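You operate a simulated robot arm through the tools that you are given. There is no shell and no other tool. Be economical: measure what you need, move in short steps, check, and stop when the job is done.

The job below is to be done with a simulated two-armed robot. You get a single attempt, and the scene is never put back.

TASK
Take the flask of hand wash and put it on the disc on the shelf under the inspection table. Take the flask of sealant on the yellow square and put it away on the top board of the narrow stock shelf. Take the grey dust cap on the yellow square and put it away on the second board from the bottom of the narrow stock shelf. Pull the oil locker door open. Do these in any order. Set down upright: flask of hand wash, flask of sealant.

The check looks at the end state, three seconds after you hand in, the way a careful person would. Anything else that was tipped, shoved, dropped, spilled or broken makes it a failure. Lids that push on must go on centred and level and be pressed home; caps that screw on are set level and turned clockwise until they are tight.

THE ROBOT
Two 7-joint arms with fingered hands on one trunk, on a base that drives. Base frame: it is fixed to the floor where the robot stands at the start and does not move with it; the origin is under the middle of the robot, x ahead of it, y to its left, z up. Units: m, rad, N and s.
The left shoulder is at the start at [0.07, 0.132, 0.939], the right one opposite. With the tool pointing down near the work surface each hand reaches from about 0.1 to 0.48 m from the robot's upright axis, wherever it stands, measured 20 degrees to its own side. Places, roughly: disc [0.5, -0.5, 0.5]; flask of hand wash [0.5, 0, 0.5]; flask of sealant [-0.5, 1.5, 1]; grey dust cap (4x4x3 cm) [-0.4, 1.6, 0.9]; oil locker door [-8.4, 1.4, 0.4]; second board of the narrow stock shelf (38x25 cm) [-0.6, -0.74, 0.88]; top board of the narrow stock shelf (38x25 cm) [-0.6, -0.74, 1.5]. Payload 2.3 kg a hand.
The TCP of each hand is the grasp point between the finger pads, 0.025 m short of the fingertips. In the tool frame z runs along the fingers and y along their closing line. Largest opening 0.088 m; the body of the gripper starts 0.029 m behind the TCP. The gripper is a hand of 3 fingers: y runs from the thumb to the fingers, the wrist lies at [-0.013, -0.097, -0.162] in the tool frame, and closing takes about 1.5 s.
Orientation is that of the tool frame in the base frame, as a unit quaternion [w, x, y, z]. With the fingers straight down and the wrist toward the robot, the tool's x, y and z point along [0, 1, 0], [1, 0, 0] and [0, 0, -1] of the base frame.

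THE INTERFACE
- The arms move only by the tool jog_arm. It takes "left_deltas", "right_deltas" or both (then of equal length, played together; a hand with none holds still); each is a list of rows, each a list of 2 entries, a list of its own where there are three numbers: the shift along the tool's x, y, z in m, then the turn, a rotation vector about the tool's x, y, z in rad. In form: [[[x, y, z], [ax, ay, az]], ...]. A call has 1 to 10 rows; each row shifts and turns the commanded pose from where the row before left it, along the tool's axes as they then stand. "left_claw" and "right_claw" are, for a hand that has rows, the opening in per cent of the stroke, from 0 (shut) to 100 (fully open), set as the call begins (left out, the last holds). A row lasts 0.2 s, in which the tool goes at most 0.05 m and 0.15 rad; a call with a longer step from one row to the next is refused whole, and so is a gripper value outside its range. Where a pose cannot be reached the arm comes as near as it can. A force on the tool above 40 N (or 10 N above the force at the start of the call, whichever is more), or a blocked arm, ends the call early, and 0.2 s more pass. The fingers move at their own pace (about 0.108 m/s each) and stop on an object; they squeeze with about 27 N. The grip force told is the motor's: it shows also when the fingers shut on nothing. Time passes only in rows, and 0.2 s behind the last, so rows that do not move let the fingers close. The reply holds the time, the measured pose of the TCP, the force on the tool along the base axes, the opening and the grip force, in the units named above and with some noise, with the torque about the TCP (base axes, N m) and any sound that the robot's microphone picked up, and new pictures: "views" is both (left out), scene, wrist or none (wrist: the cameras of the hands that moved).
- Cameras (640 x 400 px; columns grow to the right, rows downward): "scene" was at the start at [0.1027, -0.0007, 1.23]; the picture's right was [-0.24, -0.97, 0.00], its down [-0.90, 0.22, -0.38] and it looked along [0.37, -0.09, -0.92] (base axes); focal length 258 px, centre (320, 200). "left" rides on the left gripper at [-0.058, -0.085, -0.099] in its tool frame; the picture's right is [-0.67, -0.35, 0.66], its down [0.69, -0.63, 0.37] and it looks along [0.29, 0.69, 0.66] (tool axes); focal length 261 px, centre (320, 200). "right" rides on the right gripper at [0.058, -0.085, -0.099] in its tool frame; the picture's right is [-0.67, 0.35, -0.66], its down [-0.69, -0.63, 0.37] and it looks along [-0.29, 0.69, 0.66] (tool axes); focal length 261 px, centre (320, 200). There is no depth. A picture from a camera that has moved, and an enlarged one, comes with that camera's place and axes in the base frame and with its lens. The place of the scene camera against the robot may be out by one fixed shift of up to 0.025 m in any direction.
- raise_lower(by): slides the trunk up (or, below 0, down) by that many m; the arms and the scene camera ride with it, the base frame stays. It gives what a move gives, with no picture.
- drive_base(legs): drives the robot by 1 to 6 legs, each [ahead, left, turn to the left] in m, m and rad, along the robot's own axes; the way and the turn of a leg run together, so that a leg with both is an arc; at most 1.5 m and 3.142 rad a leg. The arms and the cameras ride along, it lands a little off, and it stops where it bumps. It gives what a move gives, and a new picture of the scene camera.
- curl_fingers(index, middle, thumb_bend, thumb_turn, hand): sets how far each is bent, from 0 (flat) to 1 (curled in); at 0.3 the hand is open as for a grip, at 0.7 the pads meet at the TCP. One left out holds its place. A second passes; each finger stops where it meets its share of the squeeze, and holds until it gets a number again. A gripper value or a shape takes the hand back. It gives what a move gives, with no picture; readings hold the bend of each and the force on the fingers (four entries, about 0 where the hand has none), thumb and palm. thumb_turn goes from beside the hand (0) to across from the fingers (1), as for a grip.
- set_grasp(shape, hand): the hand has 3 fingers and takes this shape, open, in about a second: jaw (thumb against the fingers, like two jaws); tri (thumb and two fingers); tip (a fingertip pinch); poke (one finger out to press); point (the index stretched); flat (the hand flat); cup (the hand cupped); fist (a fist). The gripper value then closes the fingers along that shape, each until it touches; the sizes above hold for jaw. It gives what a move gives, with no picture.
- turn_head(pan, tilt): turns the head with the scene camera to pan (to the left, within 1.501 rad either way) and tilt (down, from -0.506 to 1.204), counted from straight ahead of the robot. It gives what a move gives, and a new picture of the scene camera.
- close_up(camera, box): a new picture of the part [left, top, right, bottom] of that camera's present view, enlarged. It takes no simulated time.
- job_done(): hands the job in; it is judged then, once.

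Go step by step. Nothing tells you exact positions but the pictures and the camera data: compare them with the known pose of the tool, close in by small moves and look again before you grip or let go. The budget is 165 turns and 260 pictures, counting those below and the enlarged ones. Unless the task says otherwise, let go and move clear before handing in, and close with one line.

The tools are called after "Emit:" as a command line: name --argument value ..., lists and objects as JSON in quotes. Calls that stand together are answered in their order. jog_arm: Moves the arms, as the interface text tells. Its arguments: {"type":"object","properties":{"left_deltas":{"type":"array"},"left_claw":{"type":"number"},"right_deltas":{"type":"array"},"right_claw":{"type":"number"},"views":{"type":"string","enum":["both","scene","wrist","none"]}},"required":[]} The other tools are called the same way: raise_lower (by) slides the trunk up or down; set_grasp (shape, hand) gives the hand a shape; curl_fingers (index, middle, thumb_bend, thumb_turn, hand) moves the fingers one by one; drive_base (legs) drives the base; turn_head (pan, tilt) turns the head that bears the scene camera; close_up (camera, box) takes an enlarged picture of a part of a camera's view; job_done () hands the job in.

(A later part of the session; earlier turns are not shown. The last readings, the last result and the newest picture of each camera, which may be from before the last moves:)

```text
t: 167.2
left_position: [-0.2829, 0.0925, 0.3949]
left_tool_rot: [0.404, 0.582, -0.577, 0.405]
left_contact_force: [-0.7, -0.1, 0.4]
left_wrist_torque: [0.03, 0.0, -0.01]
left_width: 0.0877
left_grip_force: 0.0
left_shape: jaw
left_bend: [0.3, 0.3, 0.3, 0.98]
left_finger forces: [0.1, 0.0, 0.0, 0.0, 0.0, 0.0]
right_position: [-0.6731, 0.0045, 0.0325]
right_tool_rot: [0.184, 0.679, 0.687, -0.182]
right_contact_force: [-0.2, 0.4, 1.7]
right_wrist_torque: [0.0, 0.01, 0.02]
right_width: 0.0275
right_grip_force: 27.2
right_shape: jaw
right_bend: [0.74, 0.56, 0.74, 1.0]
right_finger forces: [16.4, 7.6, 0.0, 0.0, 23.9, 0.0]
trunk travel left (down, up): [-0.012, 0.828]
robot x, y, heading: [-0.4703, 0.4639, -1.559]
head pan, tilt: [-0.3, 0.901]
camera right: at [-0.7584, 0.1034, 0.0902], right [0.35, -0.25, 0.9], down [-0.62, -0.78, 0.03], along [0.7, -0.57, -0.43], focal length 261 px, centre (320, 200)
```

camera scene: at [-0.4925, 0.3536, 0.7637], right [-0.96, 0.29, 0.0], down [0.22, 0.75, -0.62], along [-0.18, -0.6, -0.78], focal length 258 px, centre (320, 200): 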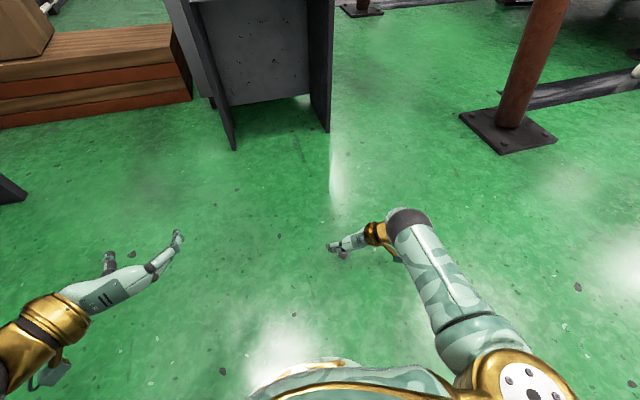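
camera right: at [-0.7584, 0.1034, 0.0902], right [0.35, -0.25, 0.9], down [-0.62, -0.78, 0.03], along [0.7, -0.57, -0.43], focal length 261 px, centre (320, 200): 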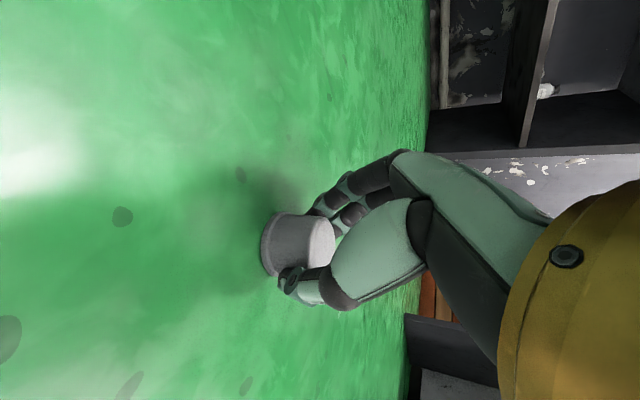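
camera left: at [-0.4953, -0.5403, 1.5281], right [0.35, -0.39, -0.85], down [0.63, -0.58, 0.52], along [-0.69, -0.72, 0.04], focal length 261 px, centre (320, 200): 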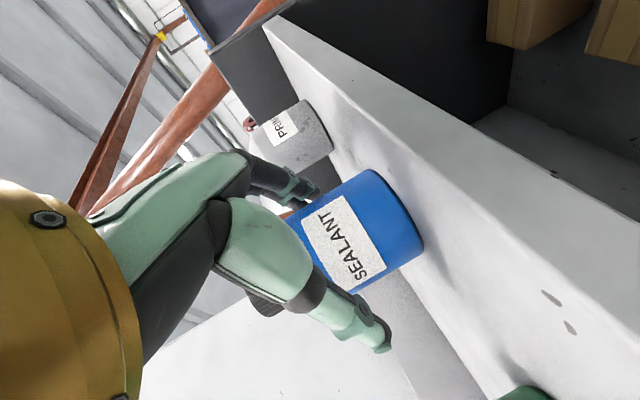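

The grip is still high on the cap. I'll open, go 5 mm lower and 5 mm further, and re-grip.

Emit:
jog_arm --right_deltas '[[[0, 0, 0], [0, 0, 0]], [[0, 0, 0], [0, 0, 0]], [[0, 0, 0], [0, 0, 0]], [[-0.0019, 0, 0.0068], [0, 0, 0]], [[0, 0, 0], [0, 0, 0]]]' --right_claw 100 --views "wrist"

Emit:
jog_arm --right_deltas '[[[0, 0, 0], [0, 0, 0]], [[0, 0, 0], [0, 0, 0]], [[0, 0, 0], [0, 0, 0]], [[0, 0, 0], [0, 0, 0]], [[0, 0, 0], [0, 0, 0]], [[0, 0, 0], [0, 0, 0]], [[0, 0, 0], [0, 0, 0]]]' --right_claw 0 --views "wrist"

```text
t: 168.4
left_position: [-0.2814, 0.0921, 0.3958]
left_tool_rot: [0.404, 0.582, -0.577, 0.407]
left_contact_force: [-0.2, -0.5, -0.4]
left_wrist_torque: [0.02, -0.02, 0.01]
left_width: 0.0874
left_grip_force: 0.0
left_shape: jaw
left_bend: [0.3, 0.3, 0.3, 0.98]
left_finger forces: [0.1, 0.0, 0.0, 0.1, 0.0, 0.0]
right_position: [-0.6735, 0.0012, 0.0258]
right_tool_rot: [0.184, 0.68, 0.686, -0.182]
right_contact_force: [-0.1, 0.7, 0.4]
right_wrist_torque: [0.0, 0.01, 0.0]
right_width: 0.0877
right_grip_force: 0.0
right_shape: jaw
right_bend: [0.3, 0.3, 0.3, 0.98]
right_finger forces: [0.0, 0.0, 0.1, 0.0, 0.0, 0.1]
trunk travel left (down, up): [-0.012, 0.828]
robot x, y, heading: [-0.4689, 0.4614, -1.567]
head pan, tilt: [-0.3, 0.901]
camera right: at [-0.759, 0.0989, 0.0852], right [0.35, -0.25, 0.9], down [-0.62, -0.78, 0.03], along [0.7, -0.57, -0.43], focal length 261 px, centre (320, 200)
```

right: 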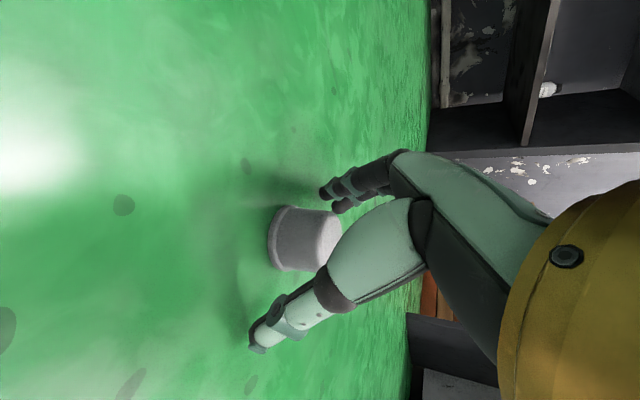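

```text
t: 170.0
left_position: [-0.2819, 0.0927, 0.3964]
left_tool_rot: [0.404, 0.582, -0.577, 0.406]
left_contact_force: [0.3, 1.2, 0.7]
left_wrist_torque: [0.0, 0.01, 0.0]
left_width: 0.0876
left_grip_force: 0.1
left_shape: jaw
left_bend: [0.3, 0.3, 0.3, 0.98]
left_finger forces: [0.1, 0.0, 0.0, 0.0, 0.0, 0.0]
right_position: [-0.673, -0.0001, 0.0276]
right_tool_rot: [0.184, 0.68, 0.686, -0.182]
right_contact_force: [-0.6, -0.6, 0.3]
right_wrist_torque: [-0.01, -0.02, 0.0]
right_width: 0.0039
right_grip_force: 27.1
right_shape: jaw
right_bend: [0.73, 0.7, 0.79, 1.0]
right_finger forces: [0.0, 0.1, 0.0, 0.0, 0.0, 0.0]
trunk travel left (down, up): [-0.012, 0.828]
robot x, y, heading: [-0.4714, 0.4677, -1.557]
head pan, tilt: [-0.3, 0.901]
camera right: at [-0.759, 0.0988, 0.0853], right [0.35, -0.25, 0.9], down [-0.62, -0.78, 0.03], along [0.7, -0.57, -0.43], focal length 261 px, centre (320, 200)
```

right: 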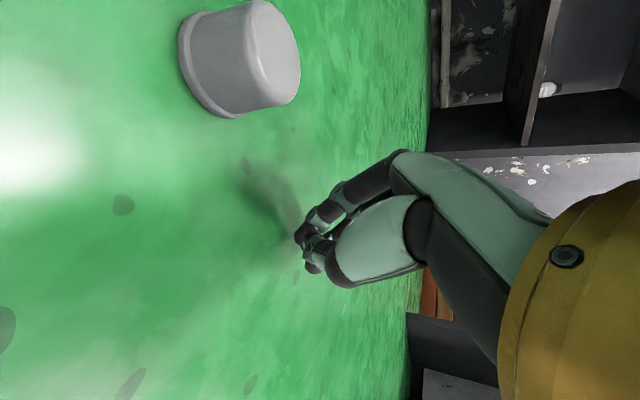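

The cap squeezed out backwards, so the fingers' effective contact is ahead of the TCP: the cap centre must be about 13 mm ahead of it. It is now at about [-0.669, 0.092]. Raise, back up 0.105, open and look.

Emit:
jog_arm --right_deltas '[[[-0.0125, 0, -0.0217], [0, 0, 0]], [[-0.0125, 0, -0.0217], [0, 0, 0]], [[-0.0125, 0, -0.0217], [0, 0, 0]]]' --right_claw 100 --views "none"

Emit:
drive_base --legs '[[-0.105, 0.003, 0]]'

Emit:
jog_arm --right_deltas '[[[0, 0, 0], [0, 0, 0]], [[0, 0, 0], [0, 0, 0]]]' --views "both"

```text
t: 170.8
left_position: [-0.2817, 0.0933, 0.3962]
left_tool_rot: [0.404, 0.582, -0.577, 0.407]
left_contact_force: [0.5, 0.7, -0.4]
left_wrist_torque: [-0.02, -0.02, 0.03]
left_width: 0.0878
left_grip_force: 0.0
left_shape: jaw
left_bend: [0.3, 0.3, 0.3, 0.98]
left_finger forces: [0.0, 0.1, 0.0, 0.1, 0.0, 0.0]
right_position: [-0.6727, -0.0002, 0.102]
right_tool_rot: [0.184, 0.68, 0.686, -0.182]
right_contact_force: [-0.7, -0.2, 0.1]
right_wrist_torque: [0.02, 0.0, -0.02]
right_width: 0.0876
right_grip_force: 0.0
right_shape: jaw
right_bend: [0.3, 0.3, 0.3, 0.98]
right_finger forces: [0.1, 0.0, 0.0, 0.1, 0.0, 0.0]
trunk travel left (down, up): [-0.012, 0.828]
robot x, y, heading: [-0.465, 0.4615, -1.563]
head pan, tilt: [-0.3, 0.901]
```

```text
t: 172.0
left_position: [-0.2805, 0.197, 0.3965]
left_tool_rot: [0.404, 0.582, -0.577, 0.406]
left_contact_force: [-0.1, -0.2, 0.7]
left_wrist_torque: [0.0, 0.0, -0.02]
left_width: 0.0876
left_grip_force: 0.0
left_shape: jaw
left_bend: [0.3, 0.3, 0.3, 0.98]
left_finger forces: [0.0, 0.1, 0.1, 0.0, 0.1, 0.0]
right_position: [-0.6717, 0.1045, 0.1012]
right_tool_rot: [0.184, 0.679, 0.687, -0.182]
right_contact_force: [0.0, -0.2, -0.4]
right_wrist_torque: [0.0, 0.01, 0.03]
right_width: 0.0876
right_grip_force: 0.0
right_shape: jaw
right_bend: [0.3, 0.3, 0.3, 0.98]
right_finger forces: [0.1, 0.0, 0.1, 0.1, 0.0, 0.0]
trunk travel left (down, up): [-0.012, 0.828]
robot x, y, heading: [-0.4637, 0.5653, -1.563]
head pan, tilt: [-0.3, 0.901]
camera scene: at [-0.4907, 0.4573, 0.7636], right [-0.96, 0.29, 0.0], down [0.22, 0.75, -0.62], along [-0.18, -0.6, -0.78], focal length 258 px, centre (320, 200)
```

scene: 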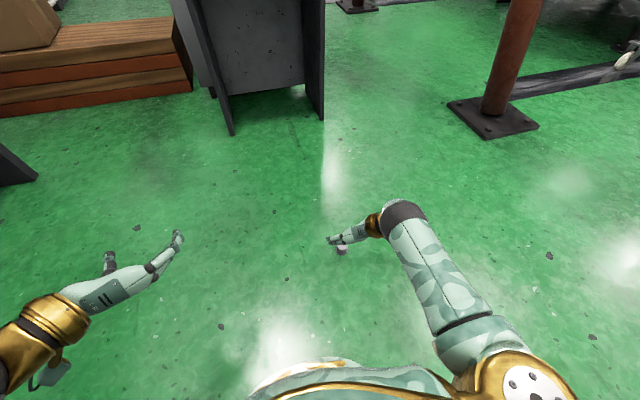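

```text
t: 172.6
left_position: [-0.2814, 0.1962, 0.3953]
left_tool_rot: [0.403, 0.583, -0.577, 0.407]
left_contact_force: [0.2, -0.1, -0.4]
left_wrist_torque: [0.02, -0.02, 0.03]
left_width: 0.0876
left_grip_force: 0.0
left_shape: jaw
left_bend: [0.3, 0.3, 0.3, 0.98]
left_finger forces: [0.0, 0.1, 0.0, 0.0, 0.0, 0.0]
right_position: [-0.6715, 0.1035, 0.1015]
right_tool_rot: [0.184, 0.68, 0.687, -0.181]
right_contact_force: [-0.5, 0.3, -0.3]
right_wrist_torque: [-0.01, 0.03, -0.06]
right_width: 0.0876
right_grip_force: 0.0
right_shape: jaw
right_bend: [0.3, 0.3, 0.3, 0.98]
right_finger forces: [0.0, 0.1, 0.0, 0.0, 0.0, 0.1]
trunk travel left (down, up): [-0.012, 0.828]
robot x, y, heading: [-0.4687, 0.5668, -1.562]
head pan, tilt: [-0.3, 0.901]
camera scene: at [-0.4907, 0.4573, 0.7636], right [-0.96, 0.29, 0.0], down [0.22, 0.75, -0.62], along [-0.18, -0.6, -0.78], focal length 258 px, centre (320, 200)
camera right: at [-0.757, 0.2023, 0.1594], right [0.35, -0.25, 0.9], down [-0.62, -0.78, 0.03], along [0.7, -0.57, -0.43], focal length 261 px, centre (320, 200)
```

scene: 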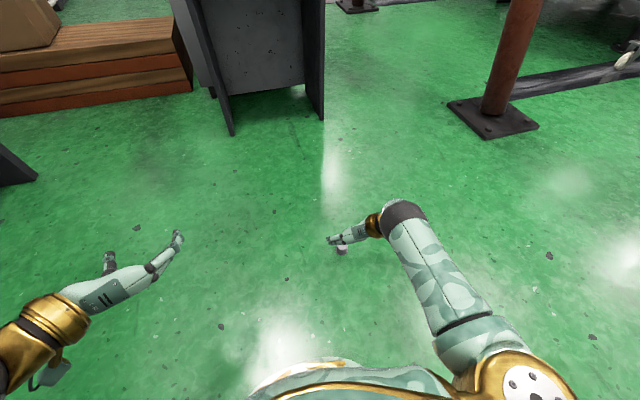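
right: 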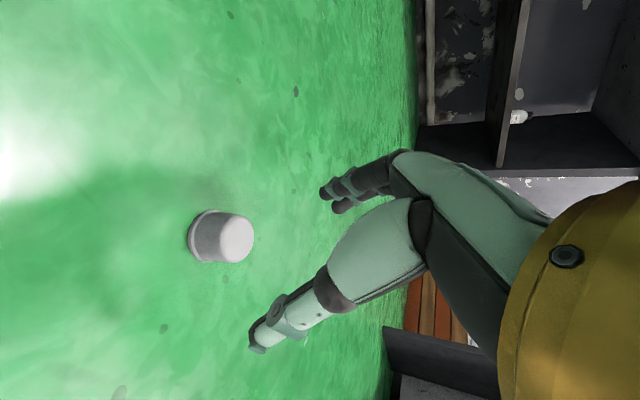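

Emit:
jog_arm --right_deltas '[[[0.0133, 0.0012, 0.021], [0, 0, 0]], [[0.0133, 0.0012, 0.021], [0, 0, 0]], [[0.0133, 0.0011, 0.021], [0, 0, 0]]]' --views "wrist"

Emit:
jog_arm --right_deltas '[[[0, 0, 0], [0, 0, 0]], [[0, 0, 0], [0, 0, 0]], [[0, 0, 0], [0, 0, 0]], [[0, 0, 0], [0, 0, 0]], [[0, 0, 0], [0, 0, 0]], [[0, 0, 0], [0, 0, 0]], [[0, 0, 0], [0, 0, 0]]]' --right_claw 0 --views "wrist"

```text
t: 173.4
left_position: [-0.2808, 0.1957, 0.396]
left_tool_rot: [0.405, 0.582, -0.577, 0.406]
left_contact_force: [0.3, 0.5, 0.0]
left_wrist_torque: [0.03, 0.02, 0.02]
left_width: 0.0878
left_grip_force: 0.0
left_shape: jaw
left_bend: [0.3, 0.3, 0.3, 0.98]
left_finger forces: [0.1, 0.1, 0.1, 0.0, 0.1, 0.0]
right_position: [-0.6668, 0.1083, 0.0249]
right_tool_rot: [0.183, 0.679, 0.687, -0.182]
right_contact_force: [-0.5, -0.3, 0.2]
right_wrist_torque: [-0.03, 0.01, 0.0]
right_width: 0.0878
right_grip_force: 0.0
right_shape: jaw
right_bend: [0.3, 0.3, 0.3, 0.98]
right_finger forces: [0.0, 0.0, 0.1, 0.1, 0.0, 0.1]
trunk travel left (down, up): [-0.012, 0.828]
robot x, y, heading: [-0.4656, 0.5655, -1.557]
head pan, tilt: [-0.3, 0.901]
camera right: at [-0.7522, 0.2062, 0.0832], right [0.35, -0.25, 0.9], down [-0.62, -0.78, 0.02], along [0.7, -0.57, -0.43], focal length 261 px, centre (320, 200)
```

right: 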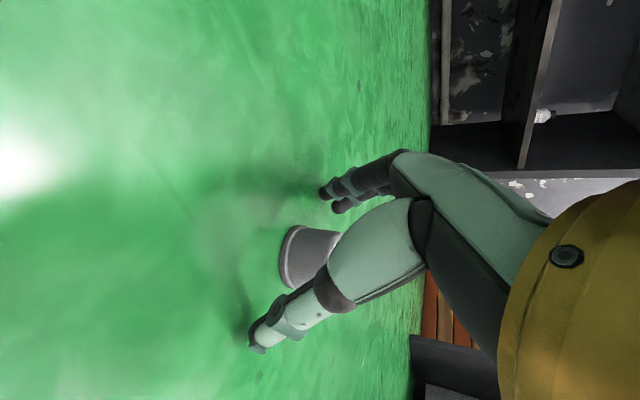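

```text
t: 175.0
left_position: [-0.2804, 0.1968, 0.396]
left_tool_rot: [0.404, 0.583, -0.576, 0.406]
left_contact_force: [-0.4, -0.6, -0.6]
left_wrist_torque: [-0.03, -0.03, -0.03]
left_width: 0.0877
left_grip_force: 0.0
left_shape: jaw
left_bend: [0.3, 0.3, 0.3, 0.98]
left_finger forces: [0.0, 0.0, 0.0, 0.0, 0.0, 0.1]
right_position: [-0.6668, 0.1071, 0.0265]
right_tool_rot: [0.184, 0.679, 0.687, -0.182]
right_contact_force: [1.2, 0.4, 5.3]
right_wrist_torque: [-0.01, -0.02, 0.05]
right_width: 0.0248
right_grip_force: 26.5
right_shape: jaw
right_bend: [0.74, 0.5, 0.76, 1.0]
right_finger forces: [8.8, 17.8, 0.0, 0.0, 26.8, 0.0]
trunk travel left (down, up): [-0.012, 0.828]
robot x, y, heading: [-0.4656, 0.5638, -1.562]
head pan, tilt: [-0.3, 0.901]
camera right: at [-0.7522, 0.2056, 0.0841], right [0.35, -0.25, 0.9], down [-0.62, -0.78, 0.03], along [0.7, -0.57, -0.43], focal length 261 px, centre (320, 200)
```

right: 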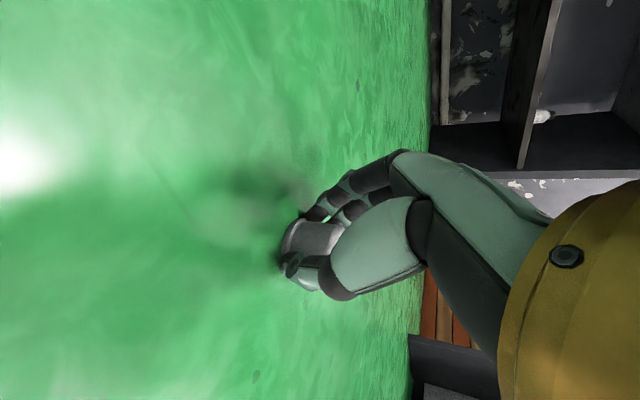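

A much fuller grip this time. Lift and check.

Emit:
jog_arm --right_deltas '[[[-0.0125, 0, -0.0217], [0, 0, 0]], [[-0.0125, 0, -0.0217], [0, 0, 0]], [[-0.0125, 0, -0.0217], [0, 0, 0]], [[-0.0125, 0, -0.0217], [0, 0, 0]]]' --views "wrist"

Emit:
raise_lower --by 0.4

Emit:
raise_lower --by 0.28

Emit:
jog_arm --right_deltas '[[[0, 0, 0], [0, 0, 0]]]' --views "both"

```text
t: 176.0
left_position: [-0.2803, 0.1952, 0.3959]
left_tool_rot: [0.403, 0.582, -0.577, 0.407]
left_contact_force: [0.0, -0.1, -0.5]
left_wrist_torque: [0.01, 0.01, -0.04]
left_width: 0.0876
left_grip_force: 0.1
left_shape: jaw
left_bend: [0.3, 0.3, 0.3, 0.98]
left_finger forces: [0.0, 0.1, 0.0, 0.1, 0.0, 0.0]
right_position: [-0.6699, 0.1072, 0.1272]
right_tool_rot: [0.183, 0.68, 0.686, -0.182]
right_contact_force: [0.2, 0.6, -0.9]
right_wrist_torque: [0.0, 0.03, 0.01]
right_width: 0.0234
right_grip_force: 27.1
right_shape: jaw
right_bend: [0.74, 0.51, 0.76, 0.98]
right_finger forces: [8.0, 17.2, 0.1, 0.0, 22.1, 0.1]
trunk travel left (down, up): [-0.012, 0.828]
robot x, y, heading: [-0.4687, 0.5648, -1.563]
head pan, tilt: [-0.3, 0.901]
camera right: at [-0.7547, 0.2055, 0.1849], right [0.35, -0.25, 0.9], down [-0.62, -0.78, 0.03], along [0.7, -0.57, -0.43], focal length 261 px, centre (320, 200)
```

right: 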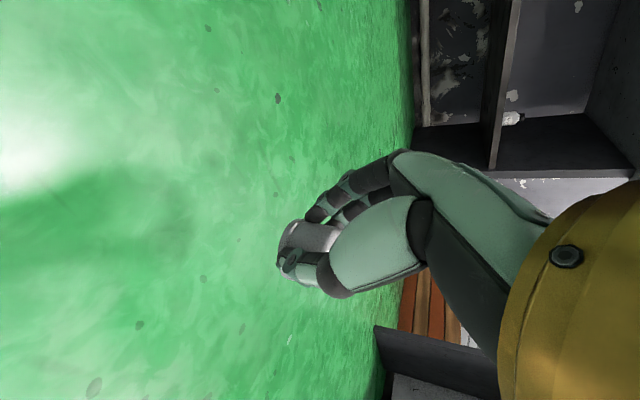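

```text
t: 179.8
left_position: [-0.281, 0.1949, 0.796]
left_tool_rot: [0.404, 0.582, -0.577, 0.407]
left_contact_force: [-0.4, -0.4, 0.3]
left_wrist_torque: [0.0, 0.03, -0.01]
left_width: 0.0875
left_grip_force: 0.0
left_shape: jaw
left_bend: [0.3, 0.3, 0.3, 0.98]
left_finger forces: [0.1, 0.0, 0.0, 0.0, 0.0, 0.1]
right_position: [-0.6702, 0.1073, 0.5275]
right_tool_rot: [0.183, 0.68, 0.687, -0.182]
right_contact_force: [0.6, -0.2, -0.1]
right_wrist_torque: [0.02, -0.01, 0.05]
right_width: 0.0234
right_grip_force: 26.5
right_shape: jaw
right_bend: [0.74, 0.51, 0.76, 0.98]
right_finger forces: [7.9, 17.2, 0.0, 0.1, 22.1, 0.0]
trunk travel left (down, up): [-0.412, 0.428]
robot x, y, heading: [-0.4666, 0.5681, -1.559]
head pan, tilt: [-0.3, 0.901]
```

```text
t: 182.6
left_position: [-0.2792, 0.1953, 1.0766]
left_tool_rot: [0.404, 0.582, -0.577, 0.406]
left_contact_force: [-0.6, -0.7, -0.1]
left_wrist_torque: [-0.01, 0.01, 0.01]
left_width: 0.0877
left_grip_force: 0.0
left_shape: jaw
left_bend: [0.3, 0.3, 0.3, 0.98]
left_finger forces: [0.1, 0.0, 0.0, 0.0, 0.0, 0.0]
right_position: [-0.6693, 0.1059, 0.8058]
right_tool_rot: [0.184, 0.68, 0.686, -0.182]
right_contact_force: [-0.3, -0.2, 0.4]
right_wrist_torque: [0.02, 0.02, 0.01]
right_width: 0.0233
right_grip_force: 26.9
right_shape: jaw
right_bend: [0.74, 0.51, 0.76, 0.98]
right_finger forces: [7.9, 17.3, 0.0, 0.1, 22.1, 0.0]
trunk travel left (down, up): [-0.692, 0.148]
robot x, y, heading: [-0.4651, 0.5664, -1.559]
head pan, tilt: [-0.3, 0.901]
```

```text
t: 183.0
left_position: [-0.2787, 0.1959, 1.0759]
left_tool_rot: [0.404, 0.583, -0.576, 0.406]
left_contact_force: [0.6, -0.1, 0.3]
left_wrist_torque: [0.01, -0.02, -0.02]
left_width: 0.0876
left_grip_force: 0.0
left_shape: jaw
left_bend: [0.3, 0.3, 0.3, 0.98]
left_finger forces: [0.1, 0.1, 0.0, 0.0, 0.0, 0.0]
right_position: [-0.6693, 0.1071, 0.8066]
right_tool_rot: [0.185, 0.679, 0.686, -0.182]
right_contact_force: [-0.3, 0.2, -0.2]
right_wrist_torque: [-0.03, 0.05, 0.0]
right_width: 0.0232
right_grip_force: 27.4
right_shape: jaw
right_bend: [0.74, 0.51, 0.76, 0.98]
right_finger forces: [7.8, 17.3, 0.0, 0.0, 22.1, 0.0]
trunk travel left (down, up): [-0.692, 0.148]
robot x, y, heading: [-0.4645, 0.5676, -1.562]
head pan, tilt: [-0.3, 0.901]
camera scene: at [-0.4908, 0.4572, 1.4436], right [-0.96, 0.29, 0.0], down [0.22, 0.75, -0.62], along [-0.18, -0.6, -0.78], focal length 258 px, centre (320, 200)
camera right: at [-0.7546, 0.2053, 0.8645], right [0.35, -0.25, 0.9], down [-0.62, -0.78, 0.03], along [0.7, -0.57, -0.43], focal length 261 px, centre (320, 200)
```

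scene: 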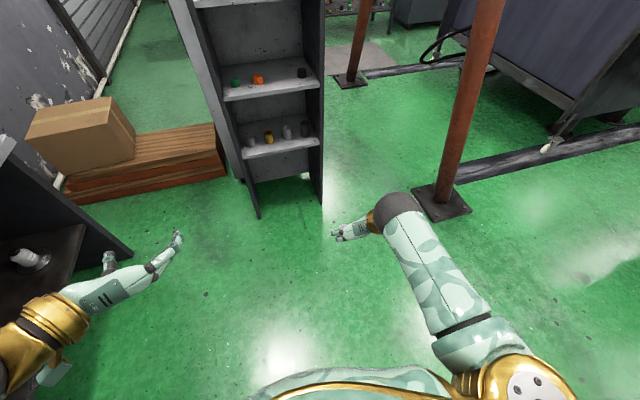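
right: 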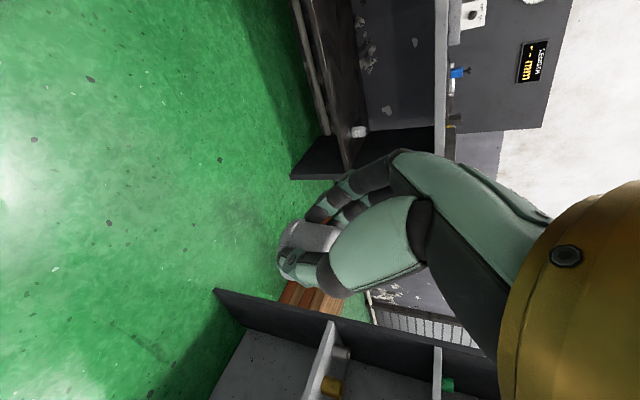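

Secure. Raise the hand with the arm above the second-board level, extend slightly, and drive toward the shelf.

Emit:
jog_arm --right_deltas '[[[-0.0262, 0, -0.0253], [0, 0, 0]], [[-0.0262, 0, -0.0253], [0, 0, 0]], [[-0.0262, 0, -0.0253], [0, 0, 0]], [[-0.0262, 0, -0.0253], [0, 0, 0]]]' --views "none"

Emit:
turn_head --pan -0.2 --tilt 0.75

Emit:
drive_base --legs '[[0.52, 0.02, -0.009]]'

```text
t: 184.0
left_position: [-0.2804, 0.1952, 1.0748]
left_tool_rot: [0.404, 0.582, -0.577, 0.407]
left_contact_force: [0.9, 0.4, -0.1]
left_wrist_torque: [0.0, 0.01, 0.0]
left_width: 0.0878
left_grip_force: 0.1
left_shape: jaw
left_bend: [0.3, 0.3, 0.3, 0.98]
left_finger forces: [0.1, 0.1, 0.0, 0.1, 0.1, 0.1]
right_position: [-0.6703, 0.0665, 0.947]
right_tool_rot: [0.183, 0.68, 0.687, -0.182]
right_contact_force: [0.3, -0.1, -0.2]
right_wrist_torque: [-0.01, 0.0, 0.0]
right_width: 0.0225
right_grip_force: 26.7
right_shape: jaw
right_bend: [0.74, 0.52, 0.77, 0.98]
right_finger forces: [7.3, 15.2, 0.0, 0.0, 21.3, 0.0]
trunk travel left (down, up): [-0.692, 0.148]
robot x, y, heading: [-0.4637, 0.5673, -1.559]
head pan, tilt: [-0.3, 0.901]
```

```text
t: 184.7
left_position: [-0.2815, 0.1958, 1.0757]
left_tool_rot: [0.403, 0.583, -0.577, 0.406]
left_contact_force: [-0.1, 0.1, 0.2]
left_wrist_torque: [-0.02, 0.01, -0.01]
left_width: 0.0877
left_grip_force: 0.1
left_shape: jaw
left_bend: [0.3, 0.3, 0.3, 0.98]
left_finger forces: [0.0, 0.1, 0.0, 0.1, 0.0, 0.0]
right_position: [-0.6693, 0.0655, 0.9466]
right_tool_rot: [0.184, 0.679, 0.687, -0.182]
right_contact_force: [-0.1, -0.5, 0.0]
right_wrist_torque: [-0.01, 0.01, -0.04]
right_width: 0.0225
right_grip_force: 27.4
right_shape: jaw
right_bend: [0.74, 0.52, 0.77, 0.98]
right_finger forces: [7.2, 15.1, 0.1, 0.0, 21.2, 0.0]
trunk travel left (down, up): [-0.692, 0.148]
robot x, y, heading: [-0.467, 0.5691, -1.56]
head pan, tilt: [-0.201, 0.75]
camera scene: at [-0.4849, 0.4481, 1.4555], right [-0.98, 0.19, 0.0], down [0.13, 0.67, -0.73], along [-0.14, -0.72, -0.68], focal length 258 px, centre (320, 200)
```

scene: 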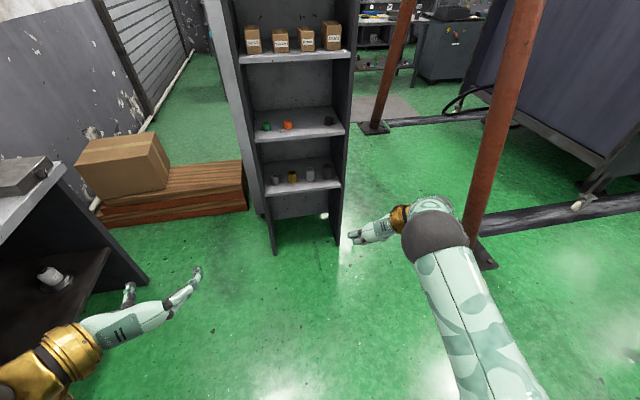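

```text
t: 187.7
left_position: [-0.2635, -0.3168, 1.0763]
left_tool_rot: [-0.407, -0.578, 0.58, -0.404]
left_contact_force: [0.2, -0.7, 0.6]
left_wrist_torque: [0.0, 0.01, -0.05]
left_width: 0.0875
left_grip_force: 0.0
left_shape: jaw
left_bend: [0.3, 0.3, 0.3, 0.98]
left_finger forces: [0.0, 0.0, 0.1, 0.0, 0.0, 0.0]
right_position: [-0.6553, -0.4403, 0.9473]
right_tool_rot: [0.183, 0.684, 0.681, -0.185]
right_contact_force: [-0.3, -1.2, 0.0]
right_wrist_torque: [-0.02, 0.02, -0.04]
right_width: 0.0225
right_grip_force: 27.1
right_shape: jaw
right_bend: [0.74, 0.52, 0.77, 0.98]
right_finger forces: [7.2, 15.2, 0.0, 0.0, 21.2, 0.0]
trunk travel left (down, up): [-0.692, 0.148]
robot x, y, heading: [-0.4468, 0.0579, -1.576]
head pan, tilt: [-0.201, 0.75]
camera scene: at [-0.4651, -0.0605, 1.4557], right [-0.98, 0.2, 0.0], down [0.14, 0.67, -0.73], along [-0.15, -0.72, -0.68], focal length 258 px, centre (320, 200)
```

scene: 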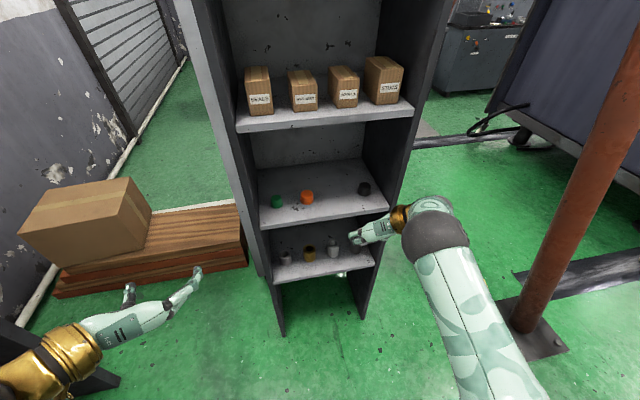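

Emit:
drive_base --legs '[[0.197, 0.002, 0.004]]'

Emit:
jog_arm --right_deltas '[[[0, 0, 0], [0, 0, 0]]]' --views "wrist"

Emit:
close_up --camera "scene" --box '[220, 180, 480, 340]'

```text
t: 189.3
left_position: [-0.2599, -0.5099, 1.0764]
left_tool_rot: [0.405, 0.58, -0.579, 0.406]
left_contact_force: [0.4, 0.4, 1.1]
left_wrist_torque: [0.0, -0.03, 0.06]
left_width: 0.0876
left_grip_force: 0.1
left_shape: jaw
left_bend: [0.3, 0.3, 0.3, 0.98]
left_finger forces: [0.1, 0.0, 0.0, 0.1, 0.0, 0.0]
right_position: [-0.6514, -0.6367, 0.9474]
right_tool_rot: [0.184, 0.683, 0.683, -0.184]
right_contact_force: [-0.9, 0.4, -0.8]
right_wrist_torque: [-0.06, -0.01, 0.01]
right_width: 0.0226
right_grip_force: 26.8
right_shape: jaw
right_bend: [0.74, 0.52, 0.77, 0.98]
right_finger forces: [7.2, 15.2, 0.1, 0.0, 21.1, 0.0]
trunk travel left (down, up): [-0.692, 0.148]
robot x, y, heading: [-0.4449, -0.1373, -1.574]
head pan, tilt: [-0.201, 0.75]
camera scene: at [-0.4626, -0.2557, 1.4558], right [-0.98, 0.2, 0.0], down [0.14, 0.67, -0.73], along [-0.14, -0.72, -0.68], focal length 258 px, centre (320, 200)
```

scene: 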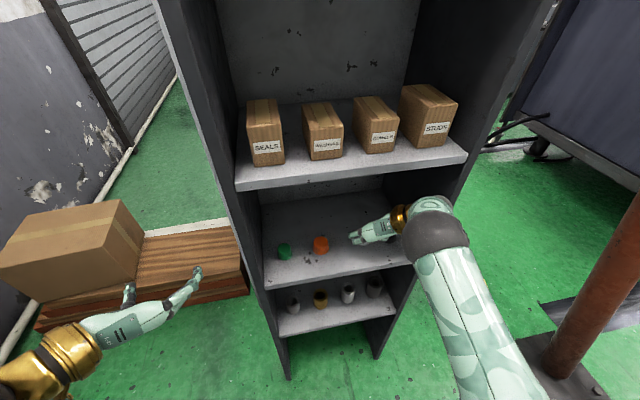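

```text
t: 189.7
left_position: [-0.2601, -0.5136, 1.0753]
left_tool_rot: [-0.405, -0.58, 0.58, -0.405]
left_contact_force: [-0.2, -0.1, -0.1]
left_wrist_torque: [0.03, -0.01, 0.04]
left_width: 0.0878
left_grip_force: 0.1
left_shape: jaw
left_bend: [0.3, 0.3, 0.3, 0.98]
left_finger forces: [0.1, 0.0, 0.1, 0.0, 0.1, 0.0]
right_position: [-0.6513, -0.6387, 0.9453]
right_tool_rot: [0.183, 0.683, 0.683, -0.183]
right_contact_force: [-0.2, -0.2, -0.7]
right_wrist_torque: [-0.01, 0.0, 0.01]
right_width: 0.0227
right_grip_force: 26.9
right_shape: jaw
right_bend: [0.74, 0.52, 0.77, 0.98]
right_finger forces: [7.2, 15.2, 0.1, 0.1, 21.2, 0.0]
trunk travel left (down, up): [-0.692, 0.148]
robot x, y, heading: [-0.4439, -0.1398, -1.567]
head pan, tilt: [-0.201, 0.75]
camera right: at [-0.7355, -0.5389, 1.0041], right [0.35, -0.25, 0.9], down [-0.63, -0.78, 0.03], along [0.69, -0.58, -0.43], focal length 261 px, centre (320, 200)
```

right: 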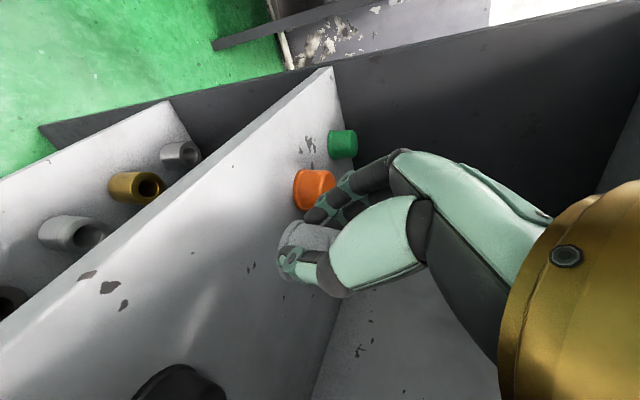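

```text
2.46 times, centred on (350, 260) of scene
camera zoom: at [-0.4626, -0.2576, 1.4556], right [-0.98, 0.2, 0.0], down [0.14, 0.67, -0.73], along [-0.14, -0.72, -0.68], focal length 635 px, centre (246, 52)
```

zoom: 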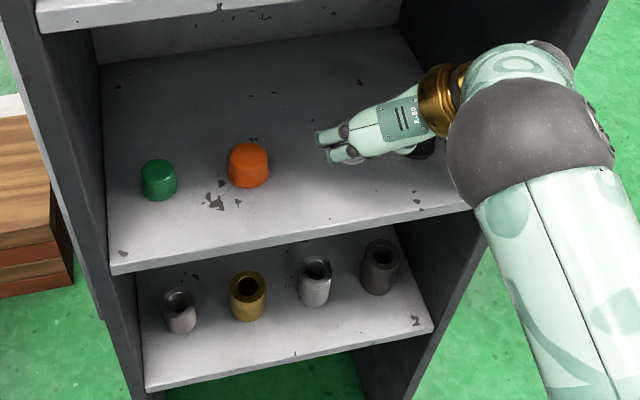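

The cap is over the board between the orange and black caps. Lowering.

Emit:
raise_lower --by -0.033

Emit:
jog_arm --right_deltas '[[[0.001, 0, 0.0017], [0, 0, 0]]]' --views "wrist"

```text
t: 190.5
left_position: [-0.2601, -0.513, 1.0423]
left_tool_rot: [0.405, 0.58, -0.579, 0.405]
left_contact_force: [0.0, -0.1, 0.5]
left_wrist_torque: [0.0, 0.01, 0.0]
left_width: 0.0876
left_grip_force: 0.1
left_shape: jaw
left_bend: [0.3, 0.3, 0.3, 0.98]
left_finger forces: [0.0, 0.0, 0.0, 0.0, 0.0, 0.0]
right_position: [-0.6501, -0.6381, 0.9125]
right_tool_rot: [0.183, 0.683, 0.683, -0.184]
right_contact_force: [0.4, 0.2, 0.2]
right_wrist_torque: [0.0, 0.02, 0.0]
right_width: 0.0225
right_grip_force: 27.2
right_shape: jaw
right_bend: [0.74, 0.52, 0.77, 0.98]
right_finger forces: [7.2, 15.2, 0.0, 0.0, 21.2, 0.1]
trunk travel left (down, up): [-0.659, 0.181]
robot x, y, heading: [-0.4421, -0.1396, -1.57]
head pan, tilt: [-0.201, 0.75]
```

```text
t: 190.9
left_position: [-0.2603, -0.5132, 1.0422]
left_tool_rot: [0.406, 0.58, -0.58, 0.404]
left_contact_force: [-0.1, -0.3, -0.7]
left_wrist_torque: [0.01, 0.02, -0.03]
left_width: 0.0876
left_grip_force: 0.1
left_shape: jaw
left_bend: [0.3, 0.3, 0.3, 0.98]
left_finger forces: [0.1, 0.0, 0.0, 0.0, 0.0, 0.0]
right_position: [-0.6512, -0.6395, 0.911]
right_tool_rot: [0.183, 0.683, 0.683, -0.183]
right_contact_force: [-0.3, 0.5, -0.3]
right_wrist_torque: [-0.07, -0.03, -0.01]
right_width: 0.0225
right_grip_force: 27.2
right_shape: jaw
right_bend: [0.74, 0.52, 0.77, 0.98]
right_finger forces: [7.3, 15.2, 0.1, 0.1, 21.2, 0.1]
trunk travel left (down, up): [-0.659, 0.181]
robot x, y, heading: [-0.4407, -0.1347, -1.569]
head pan, tilt: [-0.201, 0.75]
camera right: at [-0.7357, -0.5397, 0.9689], right [0.35, -0.25, 0.9], down [-0.63, -0.78, 0.03], along [0.69, -0.58, -0.43], focal length 261 px, centre (320, 200)
```

right: 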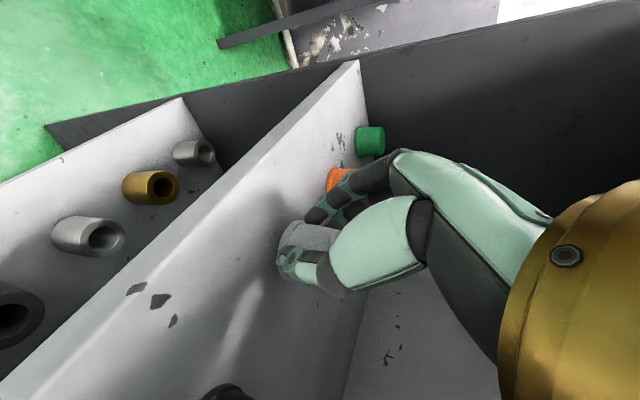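

Emit:
jog_arm --right_deltas '[[[0.001, 0, 0.0017], [0, 0, 0]]]' --views "none"

Emit:
jog_arm --right_deltas '[[[0.001, 0, 0.0017], [0, 0, 0]]]' --views "none"

```text
t: 191.3
left_position: [-0.2604, -0.5136, 1.043]
left_tool_rot: [0.405, 0.58, -0.58, 0.405]
left_contact_force: [0.6, -0.3, 0.0]
left_wrist_torque: [0.0, 0.0, 0.03]
left_width: 0.0876
left_grip_force: 0.0
left_shape: jaw
left_bend: [0.3, 0.3, 0.3, 0.98]
left_finger forces: [0.0, 0.0, 0.1, 0.0, 0.0, 0.1]
right_position: [-0.6504, -0.6401, 0.9087]
right_tool_rot: [0.183, 0.683, 0.683, -0.183]
right_contact_force: [-0.3, 0.2, -0.7]
right_wrist_torque: [0.0, 0.01, 0.0]
right_width: 0.0225
right_grip_force: 26.5
right_shape: jaw
right_bend: [0.74, 0.52, 0.77, 0.98]
right_finger forces: [7.2, 15.2, 0.0, 0.0, 21.3, 0.1]
trunk travel left (down, up): [-0.659, 0.181]
robot x, y, heading: [-0.4431, -0.142, -1.567]
head pan, tilt: [-0.201, 0.75]
```

```text
t: 191.7
left_position: [-0.2607, -0.513, 1.0429]
left_tool_rot: [0.406, 0.58, -0.579, 0.404]
left_contact_force: [0.2, 0.1, 0.1]
left_wrist_torque: [-0.01, 0.03, -0.01]
left_width: 0.0878
left_grip_force: 0.0
left_shape: jaw
left_bend: [0.3, 0.3, 0.3, 0.98]
left_finger forces: [0.1, 0.0, 0.1, 0.0, 0.1, 0.0]
right_position: [-0.6513, -0.638, 0.907]
right_tool_rot: [0.183, 0.683, 0.684, -0.183]
right_contact_force: [-0.4, -0.8, -0.4]
right_wrist_torque: [0.0, -0.01, -0.01]
right_width: 0.0226
right_grip_force: 26.9
right_shape: jaw
right_bend: [0.74, 0.52, 0.77, 0.98]
right_finger forces: [7.2, 15.2, 0.0, 0.0, 21.2, 0.1]
trunk travel left (down, up): [-0.659, 0.181]
robot x, y, heading: [-0.4434, -0.1427, -1.566]
head pan, tilt: [-0.201, 0.75]
```

Emit:
jog_arm --right_deltas '[[[0.001, 0, 0.0017], [0, 0, 0]]]' --views "none"

Emit:
jog_arm --right_deltas '[[[0.001, 0, 0.0017], [0, 0, 0]]]' --views "wrist"

```text
t: 192.1
left_position: [-0.2599, -0.5121, 1.0423]
left_tool_rot: [0.405, 0.58, -0.58, 0.404]
left_contact_force: [-0.1, 0.1, -0.1]
left_wrist_torque: [0.06, 0.01, 0.02]
left_width: 0.0876
left_grip_force: 0.0
left_shape: jaw
left_bend: [0.3, 0.3, 0.3, 0.98]
left_finger forces: [0.0, 0.0, 0.0, 0.1, 0.0, 0.1]
right_position: [-0.6512, -0.6398, 0.9053]
right_tool_rot: [0.182, 0.684, 0.683, -0.183]
right_contact_force: [0.6, -0.4, 0.4]
right_wrist_torque: [0.0, 0.0, 0.03]
right_width: 0.0226
right_grip_force: 26.9
right_shape: jaw
right_bend: [0.74, 0.52, 0.77, 0.98]
right_finger forces: [7.2, 15.2, 0.0, 0.0, 21.2, 0.0]
trunk travel left (down, up): [-0.659, 0.181]
robot x, y, heading: [-0.4436, -0.1392, -1.569]
head pan, tilt: [-0.201, 0.75]
```

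```text
t: 192.5
left_position: [-0.2606, -0.512, 1.0422]
left_tool_rot: [-0.405, -0.58, 0.58, -0.404]
left_contact_force: [0.9, -0.3, -0.4]
left_wrist_torque: [-0.02, 0.0, -0.01]
left_width: 0.0875
left_grip_force: 0.1
left_shape: jaw
left_bend: [0.3, 0.3, 0.3, 0.98]
left_finger forces: [0.1, 0.0, 0.0, 0.0, 0.0, 0.0]
right_position: [-0.6507, -0.6393, 0.9027]
right_tool_rot: [0.182, 0.683, 0.683, -0.183]
right_contact_force: [1.0, 0.1, -0.4]
right_wrist_torque: [-0.01, 0.02, -0.02]
right_width: 0.0223
right_grip_force: 27.3
right_shape: jaw
right_bend: [0.74, 0.52, 0.77, 0.98]
right_finger forces: [7.2, 15.1, 0.0, 0.0, 21.1, 0.0]
trunk travel left (down, up): [-0.659, 0.181]
robot x, y, heading: [-0.44, -0.1419, -1.572]
head pan, tilt: [-0.201, 0.75]
camera right: at [-0.7357, -0.5397, 0.9609], right [0.35, -0.25, 0.9], down [-0.63, -0.78, 0.03], along [0.69, -0.58, -0.43], focal length 261 px, centre (320, 200)
```

right: 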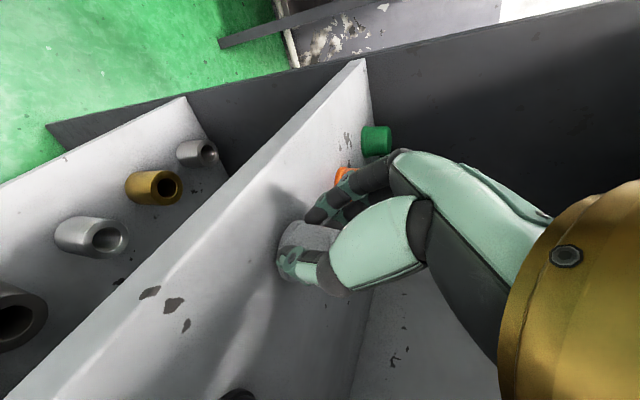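

Emit:
jog_arm --right_deltas '[[[0.001, 0, 0.0017], [0, 0, 0]], [[0.001, 0, 0.0017], [0, 0, 0]]]' --views "none"

Emit:
jog_arm --right_deltas '[[[0.001, 0, 0.0017], [0, 0, 0]]]' --views "wrist"

```text
t: 193.1
left_position: [-0.2596, -0.5125, 1.0428]
left_tool_rot: [0.406, 0.58, -0.579, 0.404]
left_contact_force: [0.4, -0.3, -0.1]
left_wrist_torque: [0.02, 0.0, 0.01]
left_width: 0.0876
left_grip_force: 0.1
left_shape: jaw
left_bend: [0.3, 0.3, 0.3, 0.98]
left_finger forces: [0.1, 0.0, 0.0, 0.1, 0.0, 0.0]
right_position: [-0.6507, -0.6391, 0.8983]
right_tool_rot: [0.183, 0.683, 0.683, -0.182]
right_contact_force: [-0.6, 0.3, 1.2]
right_wrist_torque: [-0.04, 0.0, 0.0]
right_width: 0.0225
right_grip_force: 27.1
right_shape: jaw
right_bend: [0.74, 0.52, 0.77, 0.98]
right_finger forces: [7.1, 15.3, 0.1, 0.1, 21.3, 0.0]
trunk travel left (down, up): [-0.659, 0.181]
robot x, y, heading: [-0.443, -0.1443, -1.565]
head pan, tilt: [-0.201, 0.75]
```

```text
t: 193.5
left_position: [-0.2588, -0.5116, 1.044]
left_tool_rot: [0.405, 0.58, -0.579, 0.405]
left_contact_force: [0.5, -1.2, -0.4]
left_wrist_torque: [-0.01, 0.01, 0.01]
left_width: 0.0874
left_grip_force: 0.1
left_shape: jaw
left_bend: [0.3, 0.3, 0.3, 0.98]
left_finger forces: [0.0, 0.0, 0.0, 0.1, 0.0, 0.1]
right_position: [-0.6516, -0.6382, 0.8981]
right_tool_rot: [0.184, 0.683, 0.682, -0.184]
right_contact_force: [0.1, -0.5, 4.8]
right_wrist_torque: [-0.04, 0.07, 0.04]
right_width: 0.0223
right_grip_force: 27.5
right_shape: jaw
right_bend: [0.74, 0.52, 0.77, 0.98]
right_finger forces: [6.8, 16.0, 0.0, 0.1, 22.0, 0.0]
trunk travel left (down, up): [-0.659, 0.181]
robot x, y, heading: [-0.4429, -0.1414, -1.574]
head pan, tilt: [-0.201, 0.75]
camera right: at [-0.7353, -0.539, 0.9558], right [0.35, -0.25, 0.9], down [-0.63, -0.78, 0.03], along [0.69, -0.58, -0.43], focal length 261 px, centre (320, 200)
```

right: 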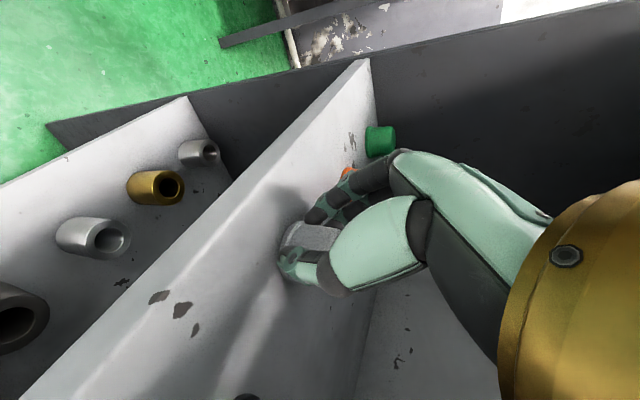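

Contact. Release with a limited opening, keeping clear of the neighbours, then look.

Emit:
jog_arm --right_deltas '[[[0, 0, 0], [0, 0, 0]], [[0, 0, 0], [0, 0, 0]], [[0, 0, 0], [0, 0, 0]], [[0, 0, 0], [0, 0, 0]], [[0, 0, 0], [0, 0, 0]]]' --right_claw 80 --views "wrist"

```text
t: 194.7
left_position: [-0.2605, -0.5116, 1.0432]
left_tool_rot: [0.406, 0.58, -0.579, 0.406]
left_contact_force: [0.2, 0.4, 0.7]
left_wrist_torque: [0.02, 0.0, 0.01]
left_width: 0.0876
left_grip_force: 0.0
left_shape: jaw
left_bend: [0.3, 0.3, 0.3, 0.98]
left_finger forces: [0.0, 0.0, 0.0, 0.1, 0.0, 0.1]
right_position: [-0.651, -0.6395, 0.8969]
right_tool_rot: [0.184, 0.683, 0.683, -0.183]
right_contact_force: [-1.0, -0.4, 1.1]
right_wrist_torque: [0.01, 0.02, -0.01]
right_width: 0.0703
right_grip_force: 0.0
right_shape: jaw
right_bend: [0.27, 0.34, 0.49, 0.99]
right_finger forces: [0.0, 0.1, 0.0, 0.0, 0.0, 0.1]
trunk travel left (down, up): [-0.659, 0.181]
robot x, y, heading: [-0.4423, -0.1424, -1.571]
head pan, tilt: [-0.201, 0.75]
camera right: at [-0.7356, -0.5396, 0.955], right [0.35, -0.25, 0.9], down [-0.63, -0.78, 0.03], along [0.69, -0.58, -0.43], focal length 261 px, centre (320, 200)
```

right: 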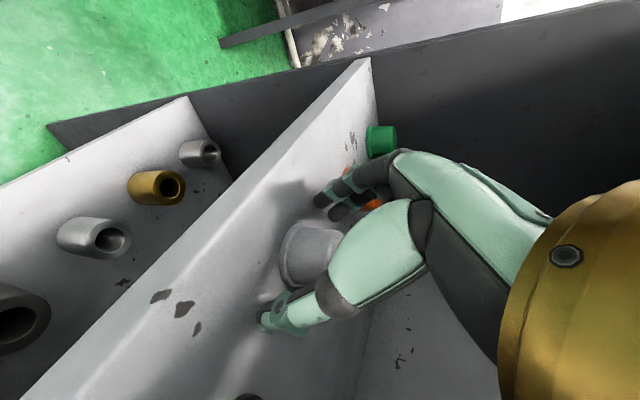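

The cap stands free. Raise the hand 5 cm and back away.

Emit:
jog_arm --right_deltas '[[[-0.0083, 0, -0.0144], [0, 0, 0]], [[-0.0083, 0, -0.0144], [0, 0, 0]], [[-0.0083, 0, -0.0144], [0, 0, 0]]]' --views "wrist"

Emit:
drive_base --legs '[[-0.5, 0, 0]]'

Emit:
close_up --camera "scene" --box '[200, 40, 400, 200]'

```text
t: 195.5
left_position: [-0.2605, -0.5108, 1.0424]
left_tool_rot: [0.406, 0.58, -0.579, 0.405]
left_contact_force: [0.3, 0.8, 0.0]
left_wrist_torque: [0.03, 0.0, 0.01]
left_width: 0.0877
left_grip_force: 0.1
left_shape: jaw
left_bend: [0.3, 0.3, 0.3, 0.98]
left_finger forces: [0.1, 0.0, 0.0, 0.1, 0.0, 0.0]
right_position: [-0.651, -0.6377, 0.9469]
right_tool_rot: [0.183, 0.683, 0.683, -0.183]
right_contact_force: [-0.5, 0.5, 0.2]
right_wrist_torque: [0.04, -0.04, -0.02]
right_width: 0.0703
right_grip_force: 0.2
right_shape: jaw
right_bend: [0.27, 0.34, 0.49, 0.99]
right_finger forces: [0.0, 0.0, 0.0, 0.0, 0.1, 0.0]
trunk travel left (down, up): [-0.659, 0.181]
robot x, y, heading: [-0.4418, -0.1417, -1.566]
head pan, tilt: [-0.201, 0.75]
camera right: at [-0.735, -0.5387, 1.0045], right [0.35, -0.25, 0.9], down [-0.63, -0.78, 0.03], along [0.69, -0.58, -0.43], focal length 261 px, centre (320, 200)
```

right: 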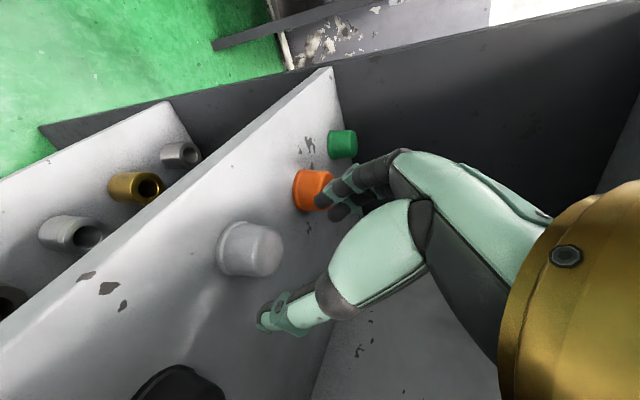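

```text
t: 198.4
left_position: [-0.26, -0.015, 1.0424]
left_tool_rot: [0.404, 0.582, -0.577, 0.406]
left_contact_force: [-0.2, -0.4, 0.6]
left_wrist_torque: [0.03, -0.01, 0.0]
left_width: 0.0876
left_grip_force: 0.1
left_shape: jaw
left_bend: [0.3, 0.3, 0.3, 0.98]
left_finger forces: [0.0, 0.1, 0.0, 0.0, 0.0, 0.1]
right_position: [-0.6493, -0.1443, 0.9463]
right_tool_rot: [0.183, 0.68, 0.687, -0.182]
right_contact_force: [0.9, -1.0, 0.4]
right_wrist_torque: [0.0, -0.04, 0.03]
right_width: 0.0699
right_grip_force: 0.1
right_shape: jaw
right_bend: [0.27, 0.34, 0.49, 0.99]
right_finger forces: [0.1, 0.0, 0.0, 0.1, 0.0, 0.0]
trunk travel left (down, up): [-0.659, 0.181]
robot x, y, heading: [-0.4462, 0.3546, -1.56]
head pan, tilt: [-0.201, 0.75]
camera scene: at [-0.4643, 0.2366, 1.4224], right [-0.98, 0.19, 0.0], down [0.13, 0.67, -0.73], along [-0.14, -0.72, -0.68], focal length 258 px, centre (320, 200)
```

scene: 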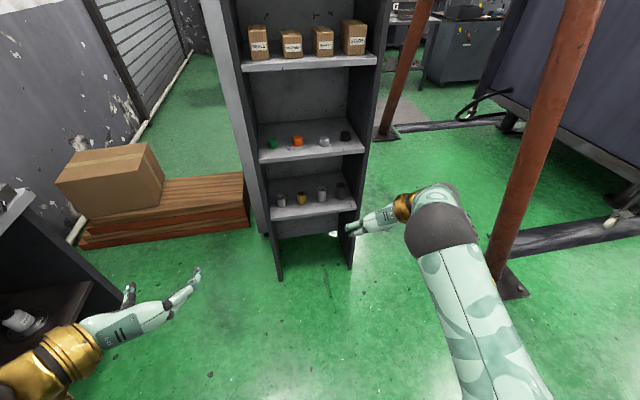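

```text
2.50 times, centred on (300, 120) of scene
camera zoom: at [-0.4643, 0.2366, 1.4224], right [-0.98, 0.19, 0.0], down [0.13, 0.67, -0.73], along [-0.14, -0.72, -0.68], focal length 645 px, centre (370, 400)
```

zoom: 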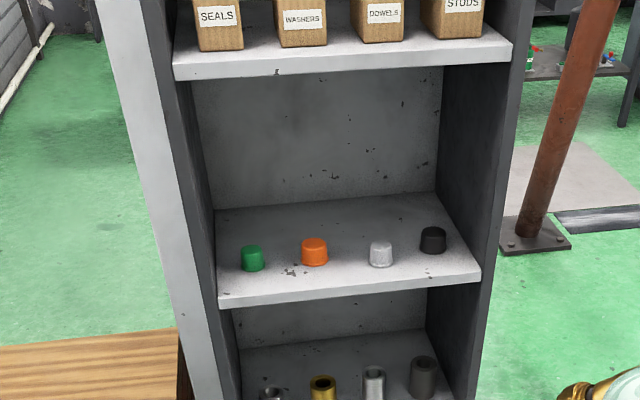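

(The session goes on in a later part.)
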